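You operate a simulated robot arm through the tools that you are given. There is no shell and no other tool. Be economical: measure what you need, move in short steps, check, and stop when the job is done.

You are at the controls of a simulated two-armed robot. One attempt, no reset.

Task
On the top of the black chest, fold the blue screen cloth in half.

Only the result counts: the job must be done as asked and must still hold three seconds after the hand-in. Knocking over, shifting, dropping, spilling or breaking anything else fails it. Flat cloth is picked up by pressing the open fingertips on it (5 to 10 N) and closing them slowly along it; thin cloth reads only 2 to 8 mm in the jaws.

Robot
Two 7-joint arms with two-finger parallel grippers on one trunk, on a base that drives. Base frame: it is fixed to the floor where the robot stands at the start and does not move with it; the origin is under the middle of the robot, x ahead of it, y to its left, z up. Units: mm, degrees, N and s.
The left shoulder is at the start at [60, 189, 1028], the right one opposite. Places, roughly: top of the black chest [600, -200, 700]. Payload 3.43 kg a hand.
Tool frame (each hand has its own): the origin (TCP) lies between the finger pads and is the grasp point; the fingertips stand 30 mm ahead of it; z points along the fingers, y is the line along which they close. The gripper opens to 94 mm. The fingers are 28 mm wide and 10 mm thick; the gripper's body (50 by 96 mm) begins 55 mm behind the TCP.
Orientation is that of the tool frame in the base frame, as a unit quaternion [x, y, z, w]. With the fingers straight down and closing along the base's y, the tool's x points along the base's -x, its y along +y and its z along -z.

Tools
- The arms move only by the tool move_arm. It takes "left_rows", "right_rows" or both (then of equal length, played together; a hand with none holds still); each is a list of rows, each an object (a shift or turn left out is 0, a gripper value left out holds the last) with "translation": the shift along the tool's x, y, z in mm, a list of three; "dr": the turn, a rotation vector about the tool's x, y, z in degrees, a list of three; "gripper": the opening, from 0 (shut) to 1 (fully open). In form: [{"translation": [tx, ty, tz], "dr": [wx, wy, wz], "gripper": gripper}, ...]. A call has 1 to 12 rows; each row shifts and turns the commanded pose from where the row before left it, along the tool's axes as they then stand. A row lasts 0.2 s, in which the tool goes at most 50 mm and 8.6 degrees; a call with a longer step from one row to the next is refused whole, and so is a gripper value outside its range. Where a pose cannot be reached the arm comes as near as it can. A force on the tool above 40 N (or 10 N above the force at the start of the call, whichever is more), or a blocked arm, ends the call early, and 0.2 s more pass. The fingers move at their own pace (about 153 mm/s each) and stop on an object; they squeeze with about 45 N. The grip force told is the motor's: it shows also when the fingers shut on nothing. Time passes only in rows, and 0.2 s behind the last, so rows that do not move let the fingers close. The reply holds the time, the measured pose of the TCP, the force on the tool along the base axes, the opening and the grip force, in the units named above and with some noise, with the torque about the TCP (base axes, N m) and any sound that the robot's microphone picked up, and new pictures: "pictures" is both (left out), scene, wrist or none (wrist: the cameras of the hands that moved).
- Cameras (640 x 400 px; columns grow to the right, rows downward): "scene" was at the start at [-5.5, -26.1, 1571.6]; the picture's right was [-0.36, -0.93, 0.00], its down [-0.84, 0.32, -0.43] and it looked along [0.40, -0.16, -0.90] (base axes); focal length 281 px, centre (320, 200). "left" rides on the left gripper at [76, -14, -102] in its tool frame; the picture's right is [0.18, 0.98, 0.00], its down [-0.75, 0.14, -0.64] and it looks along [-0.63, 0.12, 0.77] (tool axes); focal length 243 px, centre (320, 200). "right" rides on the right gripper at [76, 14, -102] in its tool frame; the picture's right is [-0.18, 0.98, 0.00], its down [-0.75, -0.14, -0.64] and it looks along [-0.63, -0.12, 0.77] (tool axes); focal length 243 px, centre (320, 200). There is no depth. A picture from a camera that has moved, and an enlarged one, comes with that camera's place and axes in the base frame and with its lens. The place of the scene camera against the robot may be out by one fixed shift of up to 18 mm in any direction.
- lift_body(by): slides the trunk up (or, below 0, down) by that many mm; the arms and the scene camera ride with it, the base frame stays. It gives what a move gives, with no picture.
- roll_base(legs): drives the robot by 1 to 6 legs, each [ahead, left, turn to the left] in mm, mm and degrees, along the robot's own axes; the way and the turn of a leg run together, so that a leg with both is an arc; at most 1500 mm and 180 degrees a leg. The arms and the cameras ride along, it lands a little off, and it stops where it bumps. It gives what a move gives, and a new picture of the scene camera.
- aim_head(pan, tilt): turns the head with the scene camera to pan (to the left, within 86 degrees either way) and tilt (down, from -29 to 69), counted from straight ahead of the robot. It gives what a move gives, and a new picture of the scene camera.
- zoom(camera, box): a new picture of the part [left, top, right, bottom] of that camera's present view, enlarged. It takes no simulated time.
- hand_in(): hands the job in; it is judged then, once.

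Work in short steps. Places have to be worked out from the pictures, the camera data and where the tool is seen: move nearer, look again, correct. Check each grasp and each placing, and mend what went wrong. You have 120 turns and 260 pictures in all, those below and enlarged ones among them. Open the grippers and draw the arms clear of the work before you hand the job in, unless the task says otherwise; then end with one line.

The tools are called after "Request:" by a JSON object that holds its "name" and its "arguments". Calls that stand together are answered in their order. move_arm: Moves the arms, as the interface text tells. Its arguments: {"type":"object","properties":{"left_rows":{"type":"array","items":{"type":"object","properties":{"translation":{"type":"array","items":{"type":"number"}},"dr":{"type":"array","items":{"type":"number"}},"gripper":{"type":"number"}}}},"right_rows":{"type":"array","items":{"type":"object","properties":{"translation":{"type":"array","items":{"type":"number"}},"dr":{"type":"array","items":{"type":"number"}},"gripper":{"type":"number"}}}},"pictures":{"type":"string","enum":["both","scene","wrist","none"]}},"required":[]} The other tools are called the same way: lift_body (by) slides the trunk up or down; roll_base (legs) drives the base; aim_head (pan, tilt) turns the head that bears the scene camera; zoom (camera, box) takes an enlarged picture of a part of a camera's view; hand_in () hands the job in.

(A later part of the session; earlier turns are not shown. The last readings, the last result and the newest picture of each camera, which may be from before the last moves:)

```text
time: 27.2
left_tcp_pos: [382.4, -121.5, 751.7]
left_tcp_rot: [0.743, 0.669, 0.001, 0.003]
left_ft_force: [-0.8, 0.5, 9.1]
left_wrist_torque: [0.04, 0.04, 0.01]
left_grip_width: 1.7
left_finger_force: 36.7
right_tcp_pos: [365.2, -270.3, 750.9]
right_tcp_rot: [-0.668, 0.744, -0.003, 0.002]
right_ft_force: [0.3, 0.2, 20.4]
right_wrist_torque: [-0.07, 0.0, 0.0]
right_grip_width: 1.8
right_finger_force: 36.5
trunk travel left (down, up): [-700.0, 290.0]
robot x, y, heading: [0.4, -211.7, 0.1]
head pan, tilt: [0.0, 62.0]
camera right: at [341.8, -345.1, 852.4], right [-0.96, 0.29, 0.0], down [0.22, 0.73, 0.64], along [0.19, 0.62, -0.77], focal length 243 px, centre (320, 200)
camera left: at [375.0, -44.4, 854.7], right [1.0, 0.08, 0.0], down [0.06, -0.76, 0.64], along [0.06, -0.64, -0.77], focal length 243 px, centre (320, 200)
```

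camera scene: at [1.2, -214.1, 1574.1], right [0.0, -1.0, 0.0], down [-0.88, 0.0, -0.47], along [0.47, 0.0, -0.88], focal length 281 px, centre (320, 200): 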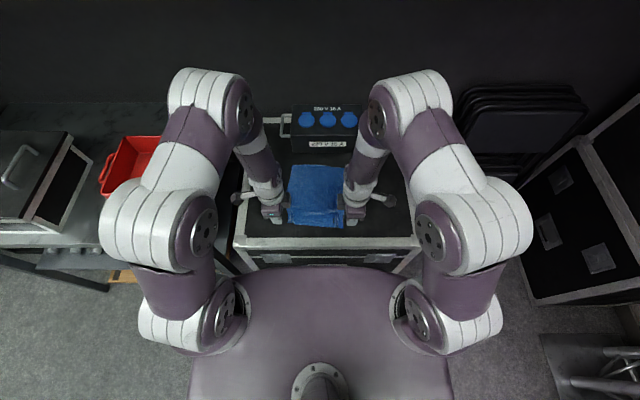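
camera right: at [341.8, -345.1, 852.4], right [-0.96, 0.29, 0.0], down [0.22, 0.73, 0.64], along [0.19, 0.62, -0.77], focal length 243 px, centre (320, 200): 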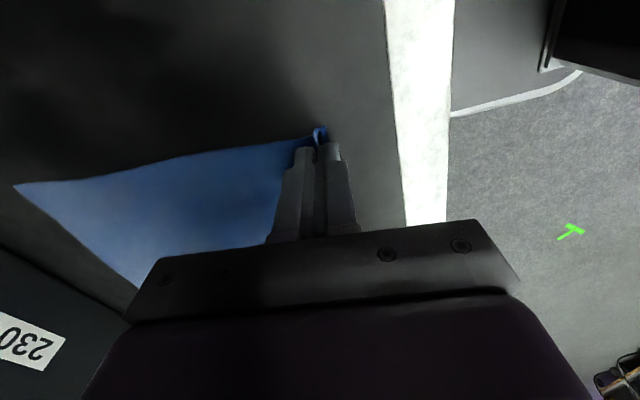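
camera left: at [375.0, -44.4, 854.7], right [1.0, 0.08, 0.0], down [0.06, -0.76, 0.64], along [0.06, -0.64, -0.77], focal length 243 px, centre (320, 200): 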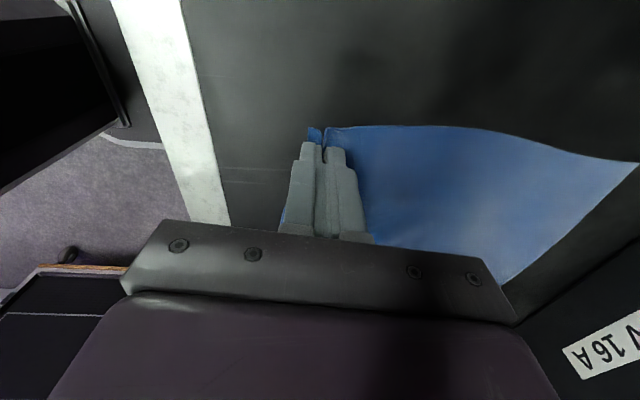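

Both pinched right at the edge (1.7/1.8 mm). Lift 50 mm and spread 8 mm each to straighten the near edge.

Request:
{"name": "move_arm", "arguments": {"left_rows": [{"translation": [0, 0, -10]}, {"translation": [0, 0, -20]}, {"translation": [0, 0, -20]}, {"translation": [4, 0, 0]}, {"translation": [4, 0, 0]}, {"translation": [0, 0, 0]}], "right_rows": [{"translation": [0, 0, -10]}, {"translation": [0, 0, -20]}, {"translation": [0, 0, -20]}, {"translation": [4, 0, 0]}, {"translation": [4, 0, 0]}, {"translation": [0, 0, 0]}]}}

Request:
{"name": "zoom", "arguments": {"camera": "scene", "box": [260, 150, 380, 250]}}

```text
time: 28.6
left_tcp_pos: [384.2, -114.2, 800.2]
left_tcp_rot: [0.743, 0.669, 0.001, 0.001]
left_ft_force: [-1.8, -13.7, -1.2]
left_wrist_torque: [-0.41, 0.02, 0.0]
left_grip_width: 1.6
left_finger_force: 36.7
right_tcp_pos: [365.1, -278.4, 800.5]
right_tcp_rot: [-0.669, 0.744, 0.0, 0.002]
right_ft_force: [2.0, 13.6, -0.7]
right_wrist_torque: [0.36, -0.07, 0.02]
right_grip_width: 1.8
right_finger_force: 36.7
trunk travel left (down, up): [-700.0, 290.0]
robot x, y, heading: [-1.0, -211.5, -0.1]
head pan, tilt: [0.0, 62.0]
camera scene: at [1.3, -214.1, 1574.1], right [0.0, -1.0, 0.0], down [-0.88, 0.0, -0.47], along [0.47, 0.0, -0.88], focal length 281 px, centre (320, 200)
camera right: at [342.5, -352.8, 901.8], right [-0.96, 0.29, 0.0], down [0.22, 0.73, 0.64], along [0.19, 0.62, -0.77], focal length 243 px, centre (320, 200)
camera left: at [377.3, -36.4, 904.4], right [1.0, 0.08, 0.0], down [0.06, -0.76, 0.64], along [0.05, -0.64, -0.77], focal length 243 px, centre (320, 200)
```

scene: 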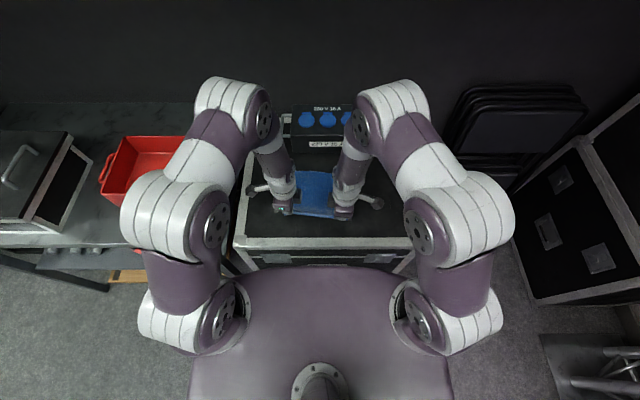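
right: 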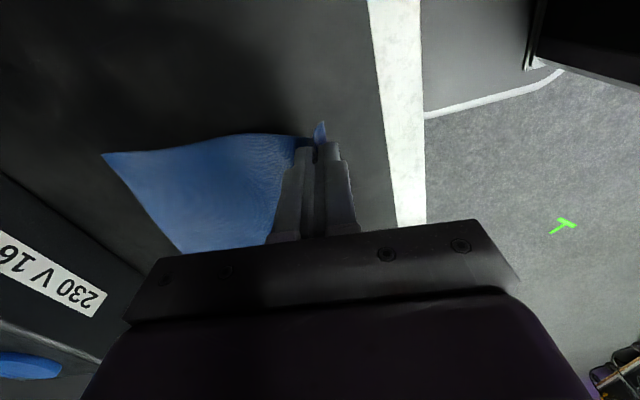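
left: 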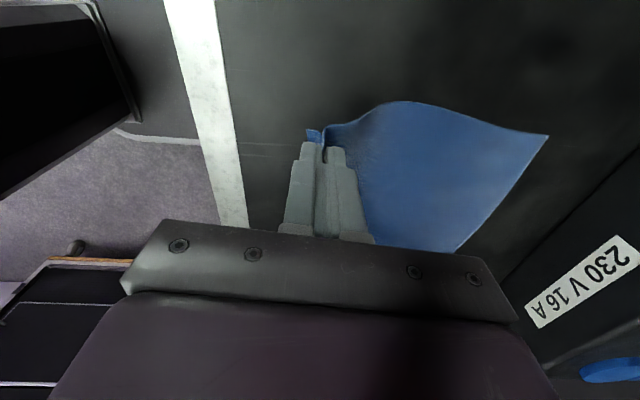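

```text
4.00 times, centred on (320, 200) of scene
camera zoom: at [1.3, -214.1, 1574.1], right [0.0, -1.0, 0.0], down [-0.88, 0.0, -0.47], along [0.47, 0.0, -0.88], focal length 1122 px, centre (320, 200)
```

zoom: 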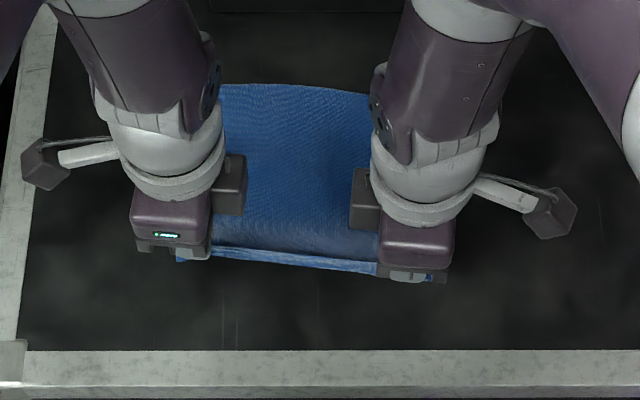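

Edge is straight but overly taut; the cloth has slid ~30 mm toward the robot, so the far edge is now about (570,-108)–(549,-308). Relax a bit and carry the edge forward in an arc, first half.

Request:
{"name": "move_arm", "arguments": {"left_rows": [{"translation": [-1.5, 10, -15]}, {"translation": [0, 15, -15]}, {"translation": [1, 20, -10]}, {"translation": [0, 20, -5]}, {"translation": [1, 20, 0]}, {"translation": [0, 20, 5]}, {"translation": [1, 20, 10]}], "right_rows": [{"translation": [-1.5, -10, -15]}, {"translation": [0, -15, -15]}, {"translation": [-1, -20, -10]}, {"translation": [0, -20, -5]}, {"translation": [-1, -20, 0]}, {"translation": [0, -20, 5]}, {"translation": [-1, -20, 10]}]}}

Request:
{"name": "zoom", "arguments": {"camera": "scene", "box": [260, 130, 380, 230]}}

```text
time: 30.2
left_tcp_pos: [508.8, -123.8, 829.8]
left_tcp_rot: [0.743, 0.669, 0.0, 0.001]
left_ft_force: [-1.3, -5.9, -0.5]
left_wrist_torque: [-0.2, 0.04, -0.01]
left_grip_width: 1.8
left_finger_force: 36.2
right_tcp_pos: [490.1, -286.5, 829.1]
right_tcp_rot: [-0.669, 0.744, 0.001, 0.0]
right_ft_force: [1.5, 6.3, 0.1]
right_wrist_torque: [0.21, 0.02, -0.05]
right_grip_width: 1.5
right_finger_force: 36.5
trunk travel left (down, up): [-700.0, 290.0]
robot x, y, heading: [1.3, -209.1, -0.3]
head pan, tilt: [0.0, 62.0]
camera scene: at [3.4, -214.1, 1574.1], right [0.0, -1.0, 0.0], down [-0.88, 0.0, -0.47], along [0.47, 0.0, -0.88], focal length 281 px, centre (320, 200)
camera right: at [468.5, -361.3, 930.8], right [-0.96, 0.29, 0.0], down [0.22, 0.73, 0.64], along [0.18, 0.62, -0.77], focal length 243 px, centre (320, 200)
camera left: at [502.9, -48.0, 933.5], right [1.0, 0.08, 0.0], down [0.06, -0.76, 0.64], along [0.05, -0.64, -0.77], focal length 243 px, centre (320, 200)
```

scene: 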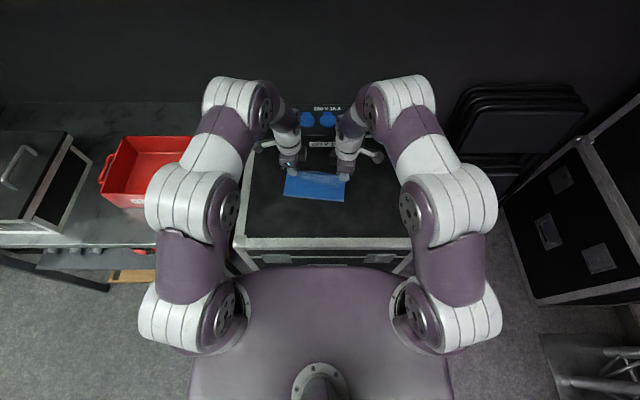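
right: 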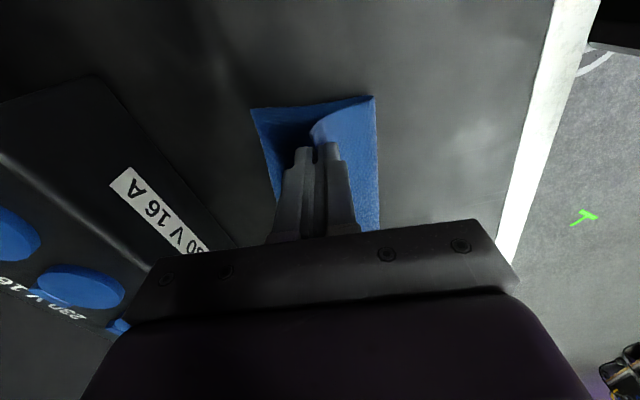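
left: 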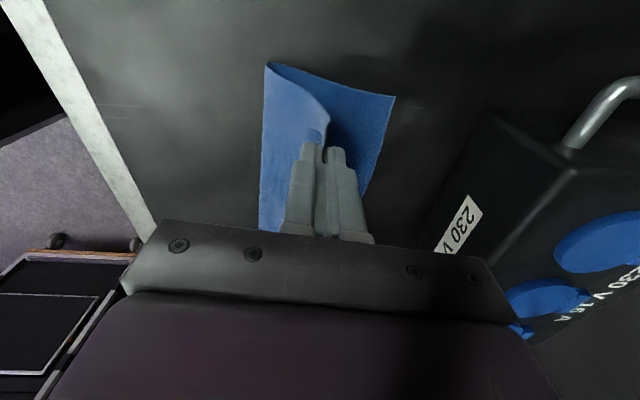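

```text
4.00 times, centred on (320, 180) of scene
camera zoom: at [3.4, -214.1, 1574.1], right [0.0, -1.0, 0.0], down [-0.88, 0.0, -0.47], along [0.47, 0.0, -0.88], focal length 1122 px, centre (320, 280)
```

zoom: 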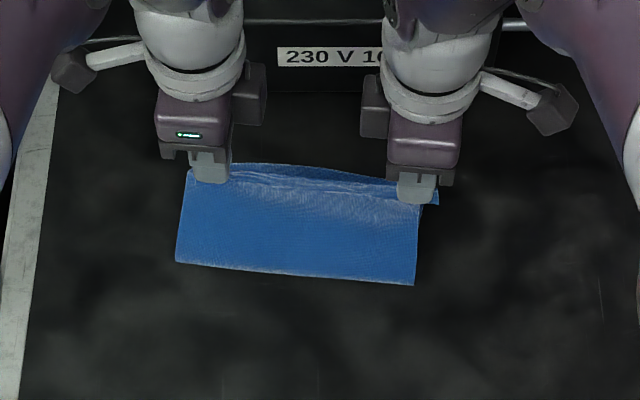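

The fold is forming cleanly; far edge still at (571,-108)–(546,-307). Continue forward and down to just above the far edge.

Request:
{"name": "move_arm", "arguments": {"left_rows": [{"translation": [1, 18, 10]}, {"translation": [1, 15, 13]}, {"translation": [1, 12, 15]}, {"translation": [0, 8, 15]}, {"translation": [0, 4, 10]}], "right_rows": [{"translation": [-1, -18, 10]}, {"translation": [-1, -15, 13]}, {"translation": [-1, -12, 15]}, {"translation": [0, -9, 15]}, {"translation": [0, -5, 10]}]}}

Request:
{"name": "zoom", "arguments": {"camera": "scene", "box": [260, 130, 380, 230]}}

```text
time: 31.4
left_tcp_pos: [565.7, -127.5, 768.9]
left_tcp_rot: [0.743, 0.669, 0.0, 0.001]
left_ft_force: [0.0, -8.2, -0.3]
left_wrist_torque: [-0.26, 0.03, -0.02]
left_grip_width: 1.9
left_finger_force: 36.2
right_tcp_pos: [547.8, -291.4, 768.7]
right_tcp_rot: [-0.668, 0.744, -0.001, 0.0]
right_ft_force: [-0.4, 8.0, -0.4]
right_wrist_torque: [0.25, -0.01, 0.02]
right_grip_width: 1.7
right_finger_force: 36.4
trunk travel left (down, up): [-700.0, 290.0]
robot x, y, heading: [-0.3, -212.3, 0.2]
head pan, tilt: [0.0, 62.0]
camera scene: at [1.5, -214.1, 1574.1], right [0.0, -1.0, 0.0], down [-0.88, 0.0, -0.47], along [0.47, 0.0, -0.88], focal length 281 px, centre (320, 200)
camera right: at [526.2, -365.3, 869.2], right [-0.96, 0.29, 0.0], down [0.22, 0.73, 0.64], along [0.19, 0.61, -0.77], focal length 243 px, centre (320, 200)
camera left: at [559.1, -50.9, 871.9], right [1.0, 0.08, 0.0], down [0.06, -0.76, 0.64], along [0.05, -0.64, -0.77], focal length 243 px, centre (320, 200)
```

scene: 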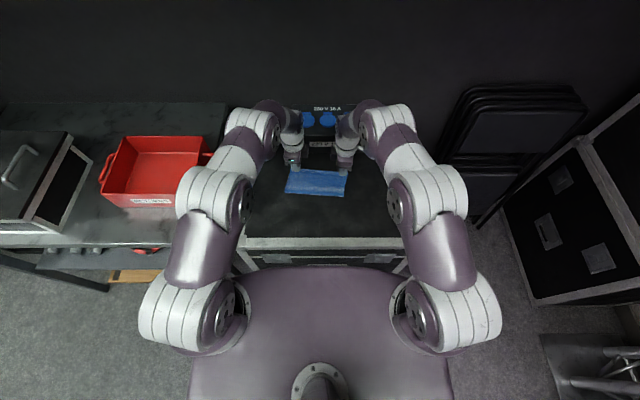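
right: 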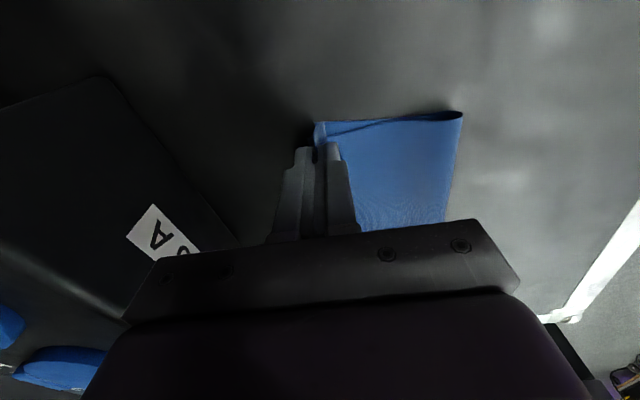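
left: 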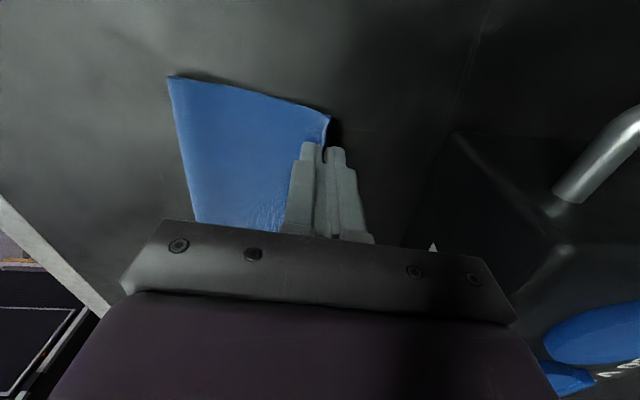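

```text
4.00 times, centred on (320, 180) of scene
camera zoom: at [1.5, -214.1, 1574.1], right [0.0, -1.0, 0.0], down [-0.88, 0.0, -0.47], along [0.47, 0.0, -0.88], focal length 1122 px, centre (320, 280)
```

zoom: 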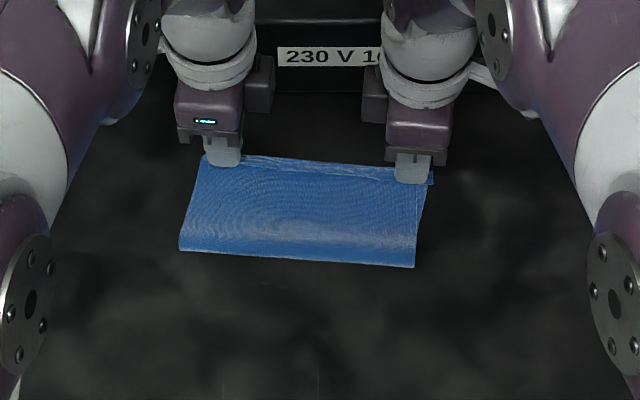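

The edge is right above the far edge (corners coincide in both wrist views). Lower to just above the lower layer, relaxing the tension, then release gently and rise.

Request:
{"name": "move_arm", "arguments": {"left_rows": [{"translation": [-1, 0, 6]}, {"translation": [-1, 0, 5]}, {"translation": [0, 0, 3]}, {"translation": [0, 0, 0], "gripper": 0.05}, {"gripper": 0.1}, {"gripper": 0.15}, {"translation": [0, 0, -5]}, {"translation": [0, 0, -15]}, {"translation": [0, 0, -30]}, {"translation": [30, 0, -30]}, {"translation": [40, 0, -20]}], "right_rows": [{"translation": [-1, 0, 6]}, {"translation": [-1, 0, 5]}, {"translation": [0, 0, 3]}, {"translation": [0, 0, 0], "gripper": 0.05}, {"gripper": 0.1}, {"gripper": 0.15}, {"translation": [0, 0, -5]}, {"translation": [0, 0, -15]}, {"translation": [0, 0, -30]}, {"translation": [30, 0, -30]}, {"translation": [40, 0, -20]}]}}

Request:
{"name": "zoom", "arguments": {"camera": "scene", "box": [260, 130, 380, 230]}}

```text
time: 33.8
left_tcp_pos: [569.7, -60.1, 855.1]
left_tcp_rot: [0.744, 0.668, 0.001, 0.001]
left_ft_force: [-0.2, -1.1, -0.3]
left_wrist_torque: [-0.03, 0.0, 0.0]
left_grip_width: 14.1
left_finger_force: 0.1
right_tcp_pos: [539.0, -358.6, 855.5]
right_tcp_rot: [-0.668, 0.744, -0.001, 0.001]
right_ft_force: [-0.4, 0.1, -0.2]
right_wrist_torque: [0.01, 0.01, -0.03]
right_grip_width: 14.0
right_finger_force: 0.0
trunk travel left (down, up): [-700.0, 290.0]
robot x, y, heading: [-3.3, -208.1, -0.1]
head pan, tilt: [0.0, 62.0]
camera scene: at [0.6, -214.1, 1574.0], right [0.0, -1.0, 0.0], down [-0.88, 0.0, -0.47], along [0.47, 0.0, -0.88], focal length 281 px, centre (320, 200)
camera right: at [517.1, -433.3, 955.9], right [-0.96, 0.29, 0.0], down [0.22, 0.73, 0.64], along [0.19, 0.61, -0.77], focal length 243 px, centre (320, 200)
camera left: at [564.1, 16.8, 958.1], right [1.0, 0.08, 0.0], down [0.06, -0.76, 0.64], along [0.05, -0.64, -0.77], focal length 243 px, centre (320, 200)
```

scene: 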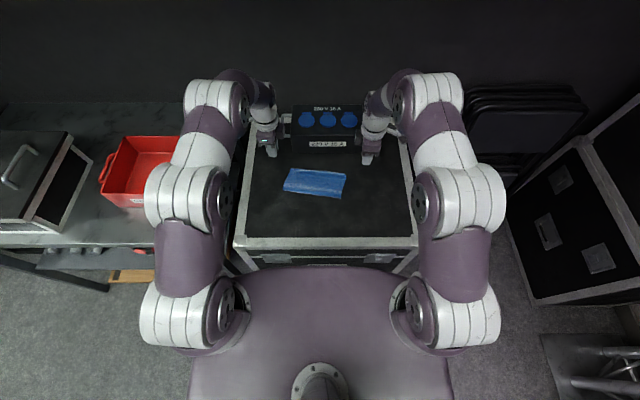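
right: 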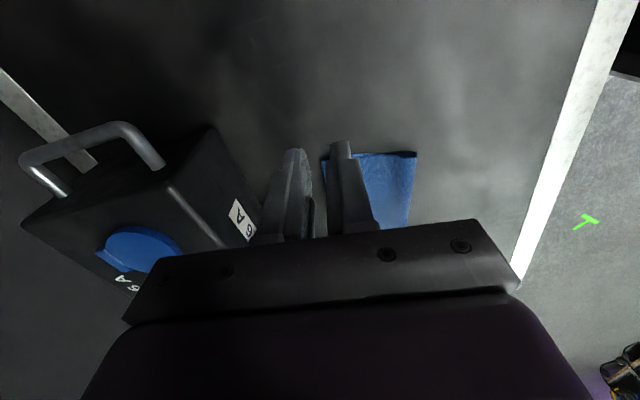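
left: 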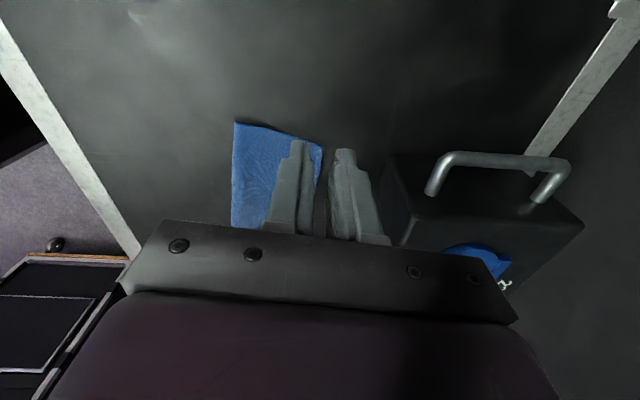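

```text
4.00 times, centred on (320, 180) of scene
camera zoom: at [0.6, -214.1, 1574.0], right [0.0, -1.0, 0.0], down [-0.88, 0.0, -0.47], along [0.47, 0.0, -0.88], focal length 1122 px, centre (320, 280)
```

zoom: 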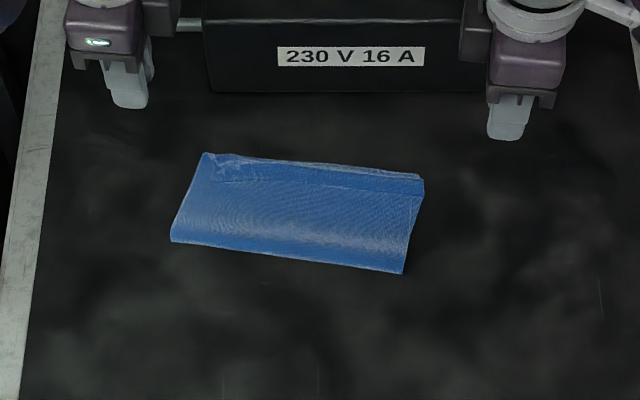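

The cloth is folded with the edges nearly coincident. Depth is ~95 mm versus an expected ~122, so I inspect the far edge for a tucked flap.

Request:
{"name": "zoom", "arguments": {"camera": "scene", "box": [275, 160, 355, 205]}}

Request:
{"name": "zoom", "arguments": {"camera": "left", "box": [210, 100, 370, 240]}}

Request:
{"name": "zoom", "arguments": {"camera": "right", "box": [290, 120, 450, 240]}}

```text
8.00 times, centred on (315, 182) of scene
camera zoom: at [0.6, -214.1, 1574.0], right [0.0, -1.0, 0.0], down [-0.88, 0.0, -0.47], along [0.47, 0.0, -0.88], focal length 2245 px, centre (360, 340)
```

zoom: 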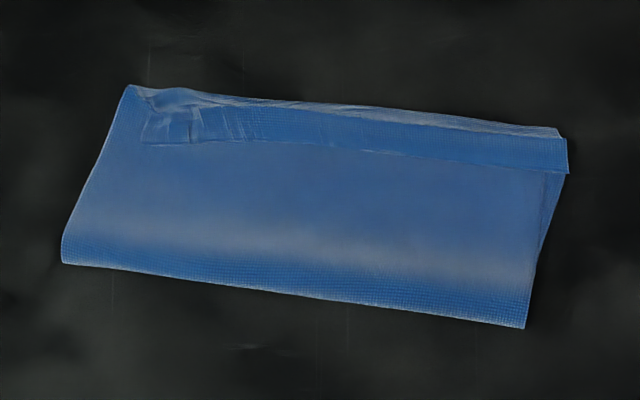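

```text
2.86 times, centred on (290, 170) of left
camera zoom: at [564.1, 16.8, 958.1], right [1.0, 0.08, 0.0], down [0.06, -0.76, 0.64], along [0.05, -0.64, -0.77], focal length 693 px, centre (406, 286)
```

zoom: 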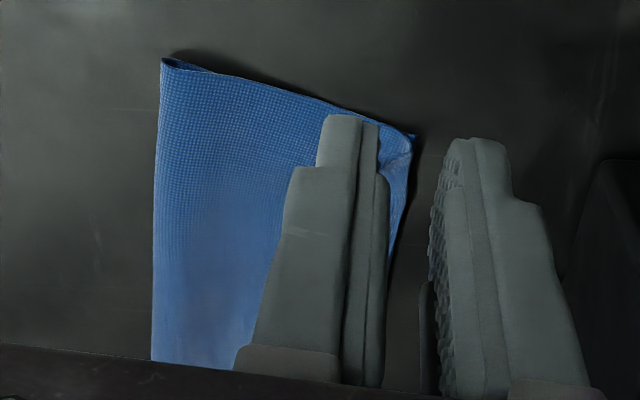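

```text
3.33 times, centred on (370, 180) of right
camera zoom: at [517.1, -433.3, 955.9], right [-0.96, 0.29, 0.0], down [0.22, 0.73, 0.64], along [0.19, 0.61, -0.77], focal length 809 px, centre (153, 267)
```

zoom: 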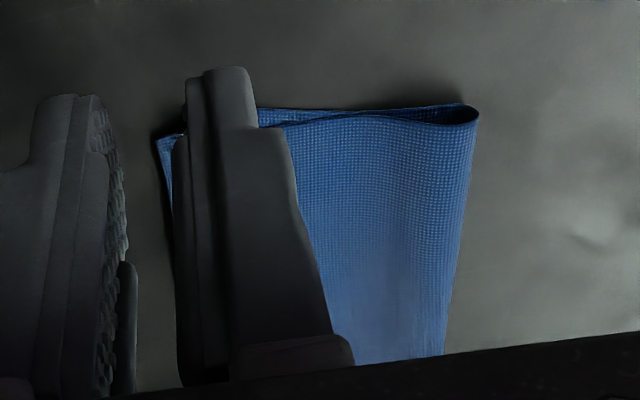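

A ~24 mm flap of the top edge is turned back on itself. I'll pick up that flap by its free edge and lay it forward. First hover over it for accurate wrist views.

Request:
{"name": "move_arm", "arguments": {"left_rows": [{"translation": [-40, -4, 10], "gripper": 0.19}, {"translation": [-41, -4.5, 20]}, {"translation": [0, 0, 25]}, {"translation": [0, 0, 25]}], "right_rows": [{"translation": [-36, 5, 10], "gripper": 0.19}, {"translation": [-37, 4.7, 20]}, {"translation": [0, 0, 25]}, {"translation": [0, 0, 25]}], "pictures": "none"}}

Request:
{"name": "zoom", "arguments": {"camera": "left", "box": [160, 50, 400, 250]}}

Request:
{"name": "zoom", "arguments": {"camera": "right", "box": [240, 50, 480, 250]}}

```text
time: 34.8
left_tcp_pos: [556.0, -140.7, 773.5]
left_tcp_rot: [0.743, 0.67, 0.0, 0.0]
left_ft_force: [0.7, 0.6, 0.5]
left_wrist_torque: [0.01, 0.01, -0.02]
left_grip_width: 18.3
left_finger_force: 0.0
right_tcp_pos: [539.9, -283.9, 773.0]
right_tcp_rot: [-0.669, 0.744, -0.001, 0.001]
right_ft_force: [0.6, 0.4, -0.7]
right_wrist_torque: [0.02, 0.0, 0.02]
right_grip_width: 17.9
right_finger_force: 0.0
trunk travel left (down, up): [-700.0, 290.0]
robot x, y, heading: [3.2, -210.3, 0.0]
head pan, tilt: [0.0, 62.0]
```

```text
2.00 times, centred on (280, 150) of left
camera zoom: at [549.0, -63.5, 877.5], right [1.0, 0.08, 0.0], down [0.06, -0.76, 0.64], along [0.05, -0.64, -0.77], focal length 485 px, centre (400, 300)
```

zoom: 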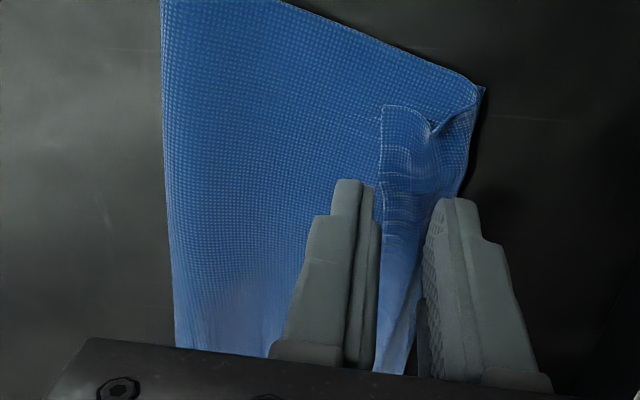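

```text
2.00 times, centred on (360, 150) of right
camera zoom: at [517.6, -359.2, 874.4], right [-0.96, 0.29, 0.0], down [0.22, 0.73, 0.64], along [0.19, 0.62, -0.77], focal length 485 px, centre (240, 300)
```

zoom: 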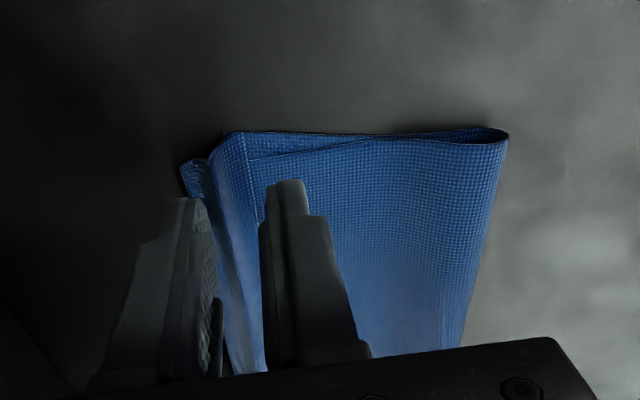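

Clear view: flap edge at x≈548 (left) and ≈536 (right), flap 25/17 mm wide. Jaws fit; trim openings and descend.

Request:
{"name": "move_arm", "arguments": {"left_rows": [{"translation": [0, -2, 8], "gripper": 0.17}, {"translation": [0, 0, 6]}, {"translation": [0, 0, 2]}, {"translation": [0, 0, 1]}, {"translation": [0, 0, 0]}], "right_rows": [{"translation": [0, 0, 8], "gripper": 0.14}, {"translation": [0, 0, 6]}, {"translation": [0, 0, 2]}, {"translation": [0, 0, 1]}, {"translation": [0, 0, 0]}], "pictures": "none"}}

```text
time: 36.0
left_tcp_pos: [552.5, -139.6, 756.5]
left_tcp_rot: [0.742, 0.67, 0.001, 0.001]
left_ft_force: [-0.2, 0.4, 0.3]
left_wrist_torque: [-0.04, 0.0, -0.01]
left_grip_width: 16.2
left_finger_force: 0.1
right_tcp_pos: [537.7, -284.4, 756.0]
right_tcp_rot: [-0.668, 0.744, -0.001, 0.001]
right_ft_force: [1.0, 0.0, 0.4]
right_wrist_torque: [0.0, -0.01, 0.01]
right_grip_width: 13.2
right_finger_force: 0.1
trunk travel left (down, up): [-700.0, 290.0]
robot x, y, heading: [-0.8, -206.9, -0.1]
head pan, tilt: [0.0, 62.0]
```

Still no contact at z≈756; go down further in small steps.

Request:
{"name": "move_arm", "arguments": {"left_rows": [{"translation": [0, 0, 1]}, {"translation": [0, 0, 1]}, {"translation": [0, 0, 0]}], "right_rows": [{"translation": [0, 0, 1]}, {"translation": [0, 0, 1]}, {"translation": [0, 0, 0]}], "pictures": "none"}}

Request:
{"name": "zoom", "arguments": {"camera": "left", "box": [200, 80, 400, 240]}}

Request:
{"name": "zoom", "arguments": {"camera": "right", "box": [240, 80, 440, 240]}}

```text
time: 36.8
left_tcp_pos: [552.5, -140.0, 754.9]
left_tcp_rot: [0.743, 0.669, 0.001, 0.002]
left_ft_force: [-0.8, -0.3, -0.4]
left_wrist_torque: [-0.01, -0.01, 0.0]
left_grip_width: 16.3
left_finger_force: 0.1
right_tcp_pos: [538.8, -284.1, 754.0]
right_tcp_rot: [-0.668, 0.744, 0.0, 0.0]
right_ft_force: [-0.3, 0.2, 0.8]
right_wrist_torque: [-0.04, 0.0, -0.01]
right_grip_width: 13.0
right_finger_force: 0.0
trunk travel left (down, up): [-700.0, 290.0]
robot x, y, heading: [0.7, -209.1, 0.2]
head pan, tilt: [0.0, 62.0]
```

```text
2.50 times, centred on (300, 160) of left
camera zoom: at [546.7, -63.0, 858.4], right [1.0, 0.08, 0.0], down [0.06, -0.76, 0.64], along [0.05, -0.64, -0.77], focal length 606 px, centre (370, 300)
```

zoom: 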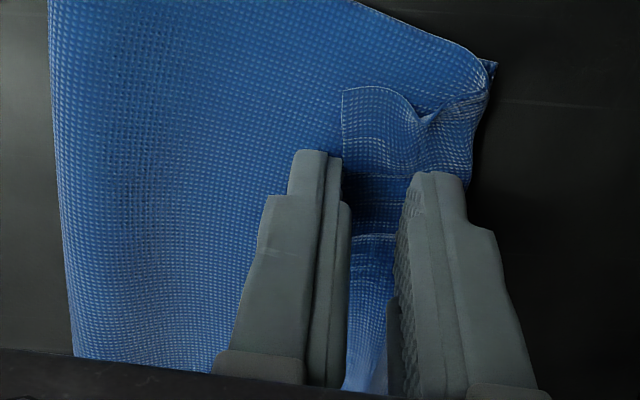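

```text
2.50 times, centred on (340, 160) of right
camera zoom: at [517.0, -359.0, 855.7], right [-0.96, 0.29, 0.0], down [0.22, 0.73, 0.64], along [0.19, 0.61, -0.77], focal length 606 px, centre (270, 300)
```

zoom: 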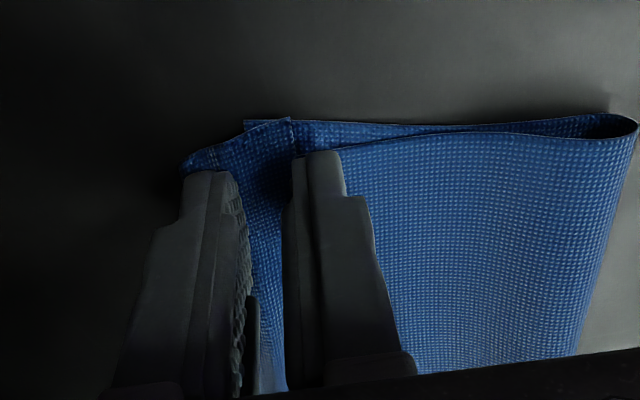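

Well aligned: near fingers are just outside the flap's edge, far ones on it. Down a bit more until light pressure.

Request:
{"name": "move_arm", "arguments": {"left_rows": [{"translation": [0, 0, 1]}, {"translation": [0, 0, 0.7]}, {"translation": [0, 0, 0]}], "right_rows": [{"translation": [0, 0, 1]}, {"translation": [0, 0, 0.7]}, {"translation": [0, 0, 0]}], "pictures": "none"}}

```text
time: 37.6
left_tcp_pos: [552.5, -139.7, 753.0]
left_tcp_rot: [0.743, 0.669, 0.0, 0.001]
left_ft_force: [0.2, -0.1, 0.3]
left_wrist_torque: [0.01, 0.03, 0.0]
left_grip_width: 16.2
left_finger_force: 0.0
right_tcp_pos: [538.3, -283.9, 753.1]
right_tcp_rot: [-0.668, 0.744, -0.001, 0.0]
right_ft_force: [0.3, -0.4, 0.1]
right_wrist_torque: [-0.02, 0.01, -0.01]
right_grip_width: 13.0
right_finger_force: 0.1
trunk travel left (down, up): [-700.0, 290.0]
robot x, y, heading: [-0.3, -211.0, 0.0]
head pan, tilt: [0.0, 62.0]
```

Request:
{"name": "move_arm", "arguments": {"left_rows": [{"translation": [0, 0, 0.8]}, {"translation": [0, 0, 0.4]}, {"translation": [0, 0, 0]}], "right_rows": [{"translation": [0, 0, 0.8]}, {"translation": [0, 0, 0.4]}, {"translation": [0, 0, 0]}], "pictures": "none"}}

```text
time: 38.4
left_tcp_pos: [553.0, -140.5, 751.7]
left_tcp_rot: [0.743, 0.669, 0.001, 0.001]
left_ft_force: [-0.1, 0.5, 1.1]
left_wrist_torque: [-0.02, -0.03, -0.03]
left_grip_width: 15.8
left_finger_force: 0.0
right_tcp_pos: [538.9, -284.4, 751.8]
right_tcp_rot: [-0.669, 0.743, -0.002, 0.001]
right_ft_force: [-0.5, -0.1, 4.0]
right_wrist_torque: [0.0, 0.01, -0.02]
right_grip_width: 13.2
right_finger_force: 0.0
trunk travel left (down, up): [-700.0, 290.0]
robot x, y, heading: [0.8, -213.0, -0.1]
head pan, tilt: [0.0, 62.0]
```

Right 4 N, left 1 N. Press left 0.3 mm more and close slowly while drawing back so the near finger stays put and the far finger sweeps the flap onto it.

Request:
{"name": "move_arm", "arguments": {"left_rows": [{"translation": [0, 0, 0.4], "gripper": 0.17}, {"translation": [0, -0.8, 0], "gripper": 0.15}, {"translation": [0, -0.8, 0], "gripper": 0.13}, {"translation": [0, -0.8, 0], "gripper": 0.11}, {"translation": [0, -0.8, 0], "gripper": 0.09}, {"translation": [0, -0.8, 0], "gripper": 0.07}, {"translation": [0, -0.8, 0], "gripper": 0.05}, {"translation": [0, -0.8, 0], "gripper": 0.03}, {"gripper": 0.01}, {"gripper": 0}, {"gripper": 0}], "right_rows": [{"gripper": 0.14}, {"translation": [0, 0.6, 0], "gripper": 0.125}, {"translation": [0, 0.6, 0], "gripper": 0.11}, {"translation": [0, 0.6, 0], "gripper": 0.095}, {"translation": [0, 0.6, 0], "gripper": 0.08}, {"translation": [0, 0.6, 0], "gripper": 0.06}, {"translation": [0, 0.6, 0], "gripper": 0.045}, {"translation": [0, 0.6, 0], "gripper": 0.03}, {"gripper": 0.01}, {"gripper": 0}, {"gripper": 0}], "pictures": "none"}}

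Request:
{"name": "zoom", "arguments": {"camera": "left", "box": [200, 80, 400, 240]}}

Request:
{"name": "zoom", "arguments": {"camera": "right", "box": [240, 80, 440, 240]}}

```text
time: 40.8
left_tcp_pos: [547.4, -139.4, 751.7]
left_tcp_rot: [0.743, 0.669, 0.001, 0.002]
left_ft_force: [0.7, -0.5, 1.2]
left_wrist_torque: [0.0, 0.0, -0.01]
left_grip_width: 1.7
left_finger_force: 36.2
right_tcp_pos: [533.7, -283.1, 753.4]
right_tcp_rot: [-0.668, 0.744, -0.002, 0.001]
right_ft_force: [-1.5, -0.6, 6.3]
right_wrist_torque: [0.02, -0.01, 0.01]
right_grip_width: 0.3
right_finger_force: 33.1
trunk travel left (down, up): [-700.0, 290.0]
robot x, y, heading: [-1.6, -211.2, -0.2]
head pan, tilt: [0.0, 62.0]
```

```text
2.50 times, centred on (300, 160) of left
camera zoom: at [540.9, -62.3, 855.6], right [1.0, 0.08, 0.0], down [0.06, -0.76, 0.64], along [0.05, -0.64, -0.77], focal length 606 px, centre (370, 300)
```

zoom: 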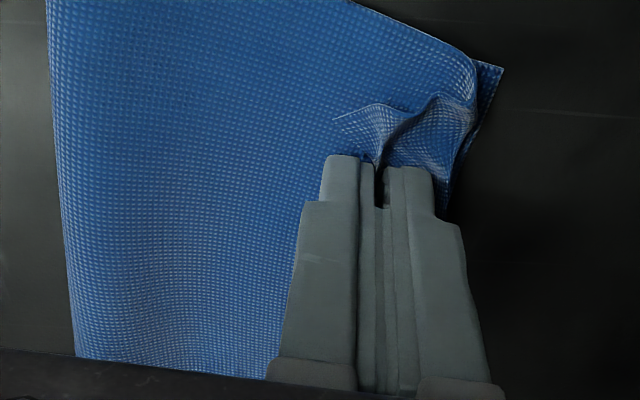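

```text
2.50 times, centred on (340, 160) of right
camera zoom: at [512.1, -358.4, 853.6], right [-0.96, 0.29, 0.0], down [0.22, 0.73, 0.64], along [0.19, 0.61, -0.77], focal length 606 px, centre (270, 300)
```

zoom: 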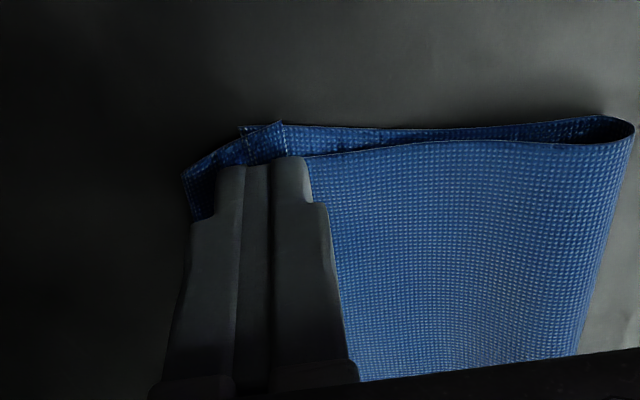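

Left holds the flap; right missed. Retry right with a bit more pressure.

Request:
{"name": "move_arm", "arguments": {"right_rows": [{"translation": [0, 0, -2], "gripper": 0.15}, {"translation": [0, -5.5, 0]}, {"translation": [0, 0, 1.5]}, {"translation": [0, 0, 0.7]}, {"translation": [0, 0, 0]}], "pictures": "none"}}

Request:
{"name": "zoom", "arguments": {"camera": "right", "box": [240, 80, 440, 240]}}

```text
time: 42.0
left_tcp_pos: [546.5, -138.1, 752.5]
left_tcp_rot: [0.743, 0.669, 0.001, 0.001]
left_ft_force: [0.8, -0.8, 1.1]
left_wrist_torque: [-0.02, -0.01, 0.04]
left_grip_width: 1.7
left_finger_force: 36.7
right_tcp_pos: [539.7, -283.8, 752.0]
right_tcp_rot: [-0.668, 0.744, -0.001, 0.002]
right_ft_force: [-1.2, -0.7, 7.5]
right_wrist_torque: [-0.02, 0.09, 0.0]
right_grip_width: 14.5
right_finger_force: 0.5
trunk travel left (down, up): [-700.0, 290.0]
robot x, y, heading: [-2.2, -209.8, -0.2]
head pan, tilt: [0.0, 62.0]
```

```text
2.50 times, centred on (340, 160) of right
camera zoom: at [517.7, -359.0, 853.4], right [-0.96, 0.29, 0.0], down [0.22, 0.73, 0.64], along [0.19, 0.62, -0.77], focal length 606 px, centre (270, 300)
```

zoom: 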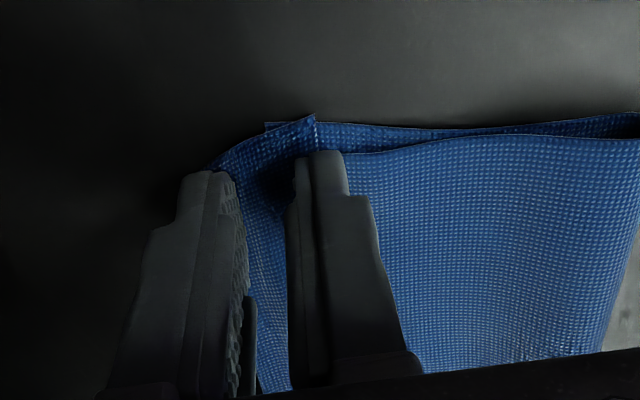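

Pressure 7.5 N and flap well between the jaws. Close slowly with little drawback.

Request:
{"name": "move_arm", "arguments": {"right_rows": [{"gripper": 0.14}, {"translation": [0, 0.3, 0.1], "gripper": 0.125}, {"translation": [0, 0.3, 0.1], "gripper": 0.11}, {"translation": [0, 0.3, 0.1], "gripper": 0.095}, {"translation": [0, 0.3, 0], "gripper": 0.08}, {"translation": [0, 0.3, 0], "gripper": 0.06}, {"translation": [0, 0.3, 0], "gripper": 0.045}, {"translation": [0, 0.3, 0], "gripper": 0.03}, {"gripper": 0.01}, {"gripper": 0}, {"gripper": 0}], "pictures": "none"}}

Request:
{"name": "zoom", "arguments": {"camera": "right", "box": [240, 80, 440, 240]}}

```text
time: 44.4
left_tcp_pos: [547.1, -138.3, 752.9]
left_tcp_rot: [0.743, 0.669, 0.002, 0.002]
left_ft_force: [-0.5, -0.2, 0.0]
left_wrist_torque: [-0.03, 0.02, -0.01]
left_grip_width: 1.5
left_finger_force: 36.6
right_tcp_pos: [537.6, -284.1, 751.3]
right_tcp_rot: [-0.668, 0.744, -0.001, 0.002]
right_ft_force: [1.9, 0.2, 15.1]
right_wrist_torque: [-0.01, -0.04, -0.02]
right_grip_width: 0.8
right_finger_force: 35.4
trunk travel left (down, up): [-700.0, 290.0]
robot x, y, heading: [0.7, -209.2, -0.2]
head pan, tilt: [0.0, 62.0]
```

```text
2.50 times, centred on (340, 160) of right
camera zoom: at [515.3, -358.6, 853.3], right [-0.96, 0.29, 0.0], down [0.22, 0.73, 0.64], along [0.19, 0.61, -0.77], focal length 606 px, centre (270, 300)
```

zoom: 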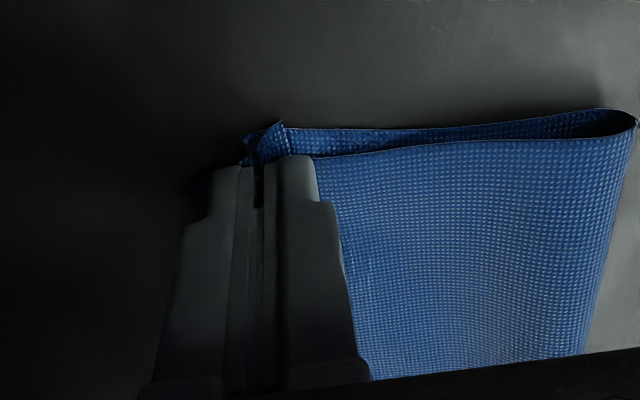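

0.8 mm suggests a single layer is caught on the right. Lift both 30 mm and look.

Request:
{"name": "move_arm", "arguments": {"left_rows": [{"translation": [0, 0, -10]}, {"translation": [0, 0, -10]}, {"translation": [0, 0, -10]}], "right_rows": [{"translation": [0, 0, -10]}, {"translation": [0, 0, -10]}, {"translation": [0, 0, -10]}], "pictures": "none"}}

Request:
{"name": "zoom", "arguments": {"camera": "left", "box": [160, 40, 400, 240]}}

Request:
{"name": "zoom", "arguments": {"camera": "right", "box": [240, 40, 480, 240]}}

Request:
{"name": "zoom", "arguments": {"camera": "scene", "box": [270, 140, 360, 210]}}

```text
time: 45.2
left_tcp_pos: [547.6, -139.3, 781.3]
left_tcp_rot: [0.743, 0.669, 0.001, 0.002]
left_ft_force: [0.4, 1.1, -0.7]
left_wrist_torque: [0.04, 0.02, -0.01]
left_grip_width: 1.7
left_finger_force: 36.5
right_tcp_pos: [537.3, -282.5, 780.3]
right_tcp_rot: [-0.668, 0.744, -0.001, 0.001]
right_ft_force: [-0.3, 0.2, 0.0]
right_wrist_torque: [0.01, 0.02, -0.04]
right_grip_width: 0.5
right_finger_force: 35.2
trunk travel left (down, up): [-700.0, 290.0]
robot x, y, heading: [-0.1, -212.2, 0.0]
head pan, tilt: [0.0, 62.0]
```

```text
2.00 times, centred on (280, 140) of left
camera zoom: at [541.1, -62.4, 885.3], right [1.0, 0.08, 0.0], down [0.06, -0.76, 0.64], along [0.05, -0.64, -0.77], focal length 485 px, centre (400, 320)
```

zoom: 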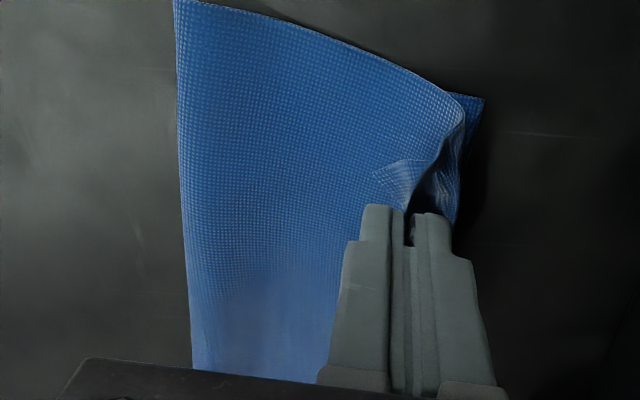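

```text
2.00 times, centred on (360, 140) of right
camera zoom: at [515.9, -358.7, 882.3], right [-0.96, 0.29, 0.0], down [0.22, 0.73, 0.64], along [0.19, 0.61, -0.77], focal length 485 px, centre (240, 320)
```

zoom: 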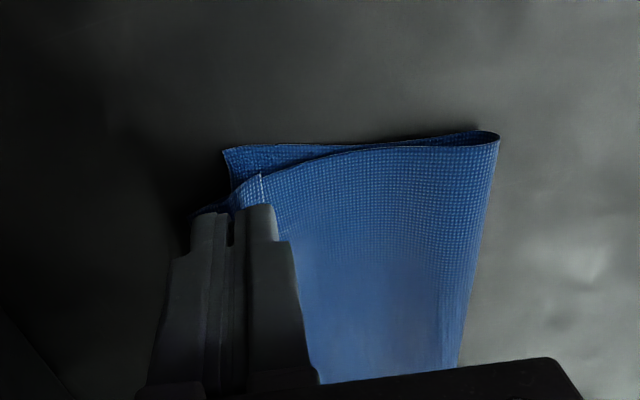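

```text
5.71 times, centred on (315, 175) of scene
camera zoom: at [1.2, -214.1, 1574.0], right [0.0, -1.0, 0.0], down [-0.88, 0.0, -0.47], along [0.47, 0.0, -0.88], focal length 1603 px, centre (349, 343)
```

zoom: 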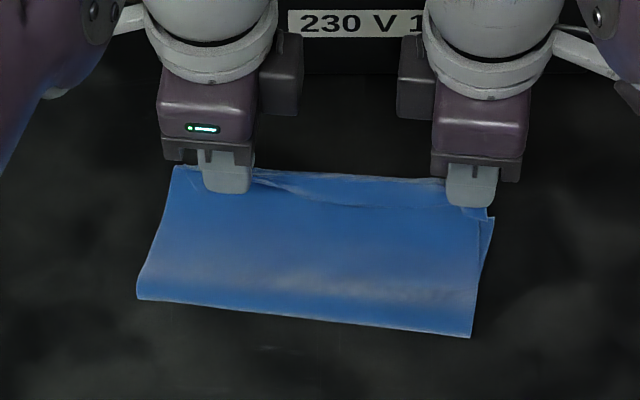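

Both lift the flap. Now carry it forward over the crease by ~40 mm, rising a little.

Request:
{"name": "move_arm", "arguments": {"left_rows": [{"translation": [0, 8, -8]}, {"translation": [0, 10, -5]}, {"translation": [0, 10, 0]}, {"translation": [0, 8, 3]}], "right_rows": [{"translation": [0, -8, -8]}, {"translation": [0, -10, -5]}, {"translation": [0, -10, 0]}, {"translation": [0, -8, 3]}], "pictures": "none"}}

Request:
{"name": "zoom", "arguments": {"camera": "left", "box": [160, 40, 400, 240]}}

Request:
{"name": "zoom", "arguments": {"camera": "right", "box": [240, 40, 480, 240]}}

Request:
{"name": "zoom", "arguments": {"camera": "scene", "box": [270, 140, 360, 210]}}

```text
time: 46.2
left_tcp_pos: [583.5, -143.2, 790.6]
left_tcp_rot: [0.743, 0.669, 0.0, 0.0]
left_ft_force: [0.1, 0.0, -1.3]
left_wrist_torque: [0.01, -0.01, 0.02]
left_grip_width: 1.7
left_finger_force: 36.6
right_tcp_pos: [574.0, -286.3, 791.0]
right_tcp_rot: [-0.668, 0.744, -0.001, 0.001]
right_ft_force: [0.5, -0.4, 1.2]
right_wrist_torque: [0.03, 0.01, 0.01]
right_grip_width: 0.8
right_finger_force: 35.2
trunk travel left (down, up): [-700.0, 290.0]
robot x, y, heading: [-2.8, -209.2, -0.1]
head pan, tilt: [0.0, 62.0]
```

```text
2.00 times, centred on (280, 140) of left
camera zoom: at [577.1, -65.7, 895.3], right [1.0, 0.08, 0.0], down [0.06, -0.76, 0.64], along [0.05, -0.64, -0.77], focal length 485 px, centre (400, 320)
```

zoom: 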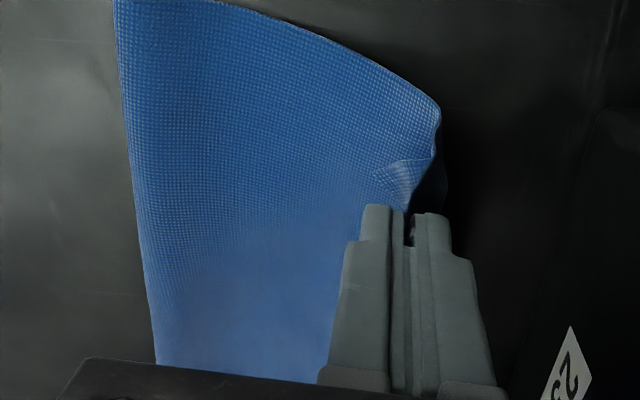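

```text
2.00 times, centred on (360, 140) of right
camera zoom: at [552.2, -362.7, 892.5], right [-0.96, 0.29, 0.0], down [0.22, 0.73, 0.64], along [0.19, 0.61, -0.77], focal length 485 px, centre (240, 320)
```

zoom: 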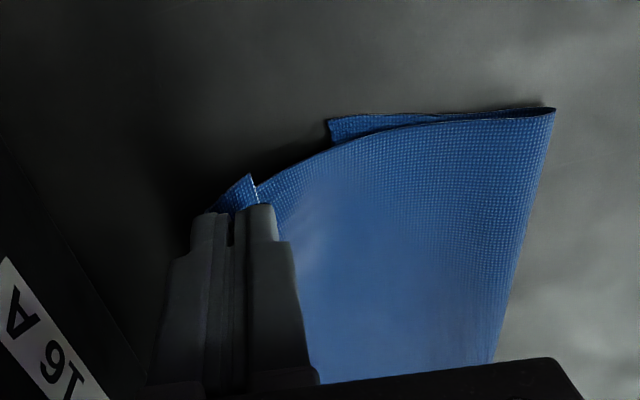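

```text
5.71 times, centred on (315, 175) of scene
camera zoom: at [2.0, -214.1, 1574.1], right [0.0, -1.0, 0.0], down [-0.88, 0.0, -0.47], along [0.47, 0.0, -0.88], focal length 1603 px, centre (349, 343)
```

zoom: 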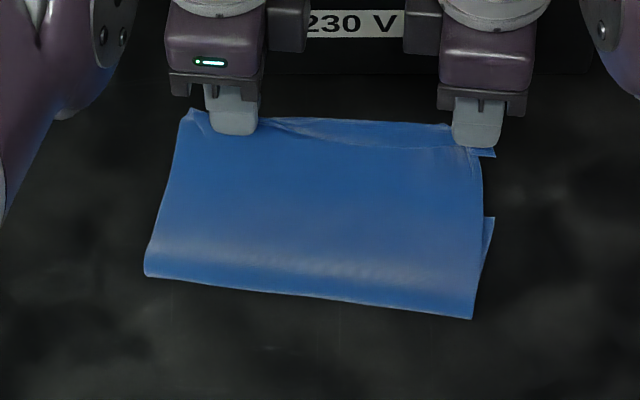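

Top edge now is beyond the lower layer's far edge. Move back so the edge hangs just over the lower far edge (≈(570,-143) left, ≈(545,-286) right), low above it, and look before releasing in the air so the small tail can spring flat.

Request:
{"name": "move_arm", "arguments": {"left_rows": [{"translation": [0, -8, 3]}, {"translation": [0, -8, 5]}, {"translation": [0, -6, 5]}], "right_rows": [{"translation": [0, 11, 3]}, {"translation": [0, 11, 5]}, {"translation": [0, 8, 5]}], "pictures": "none"}}

Request:
{"name": "zoom", "arguments": {"camera": "left", "box": [160, 40, 400, 240]}}

Request:
{"name": "zoom", "arguments": {"camera": "right", "box": [240, 40, 480, 240]}}

```text
time: 47.0
left_tcp_pos: [561.0, -140.2, 779.5]
left_tcp_rot: [0.743, 0.669, 0.001, 0.001]
left_ft_force: [-0.1, -0.5, -0.3]
left_wrist_torque: [0.0, -0.01, 0.03]
left_grip_width: 1.7
left_finger_force: 36.3
right_tcp_pos: [543.8, -283.3, 779.4]
right_tcp_rot: [-0.669, 0.744, -0.002, 0.001]
right_ft_force: [-0.3, -0.5, -0.2]
right_wrist_torque: [-0.01, 0.01, 0.0]
right_grip_width: 0.8
right_finger_force: 35.3
trunk travel left (down, up): [-700.0, 290.0]
robot x, y, heading: [0.6, -207.9, 0.0]
head pan, tilt: [0.0, 62.0]
```

```text
2.00 times, centred on (280, 140) of left
camera zoom: at [554.7, -63.9, 882.5], right [1.0, 0.08, 0.0], down [0.06, -0.76, 0.64], along [0.05, -0.64, -0.77], focal length 485 px, centre (400, 320)
```

zoom: 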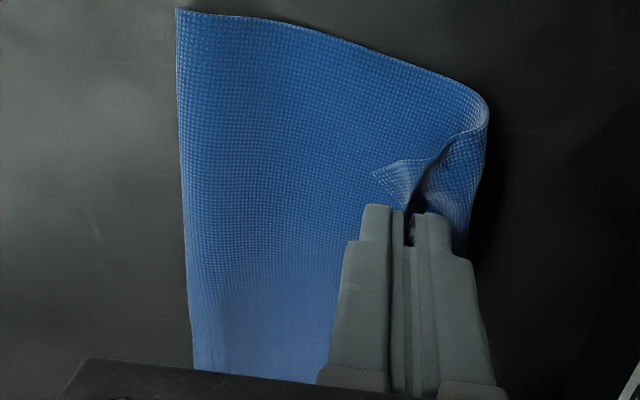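

```text
2.00 times, centred on (360, 140) of right
camera zoom: at [522.0, -359.3, 879.6], right [-0.96, 0.29, 0.0], down [0.22, 0.73, 0.64], along [0.19, 0.62, -0.77], focal length 485 px, centre (240, 320)
```

zoom: 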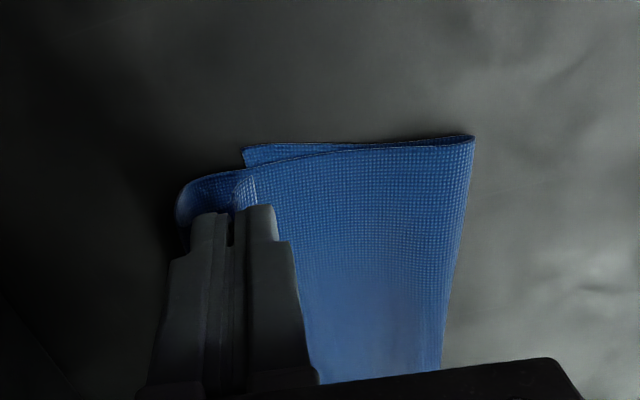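

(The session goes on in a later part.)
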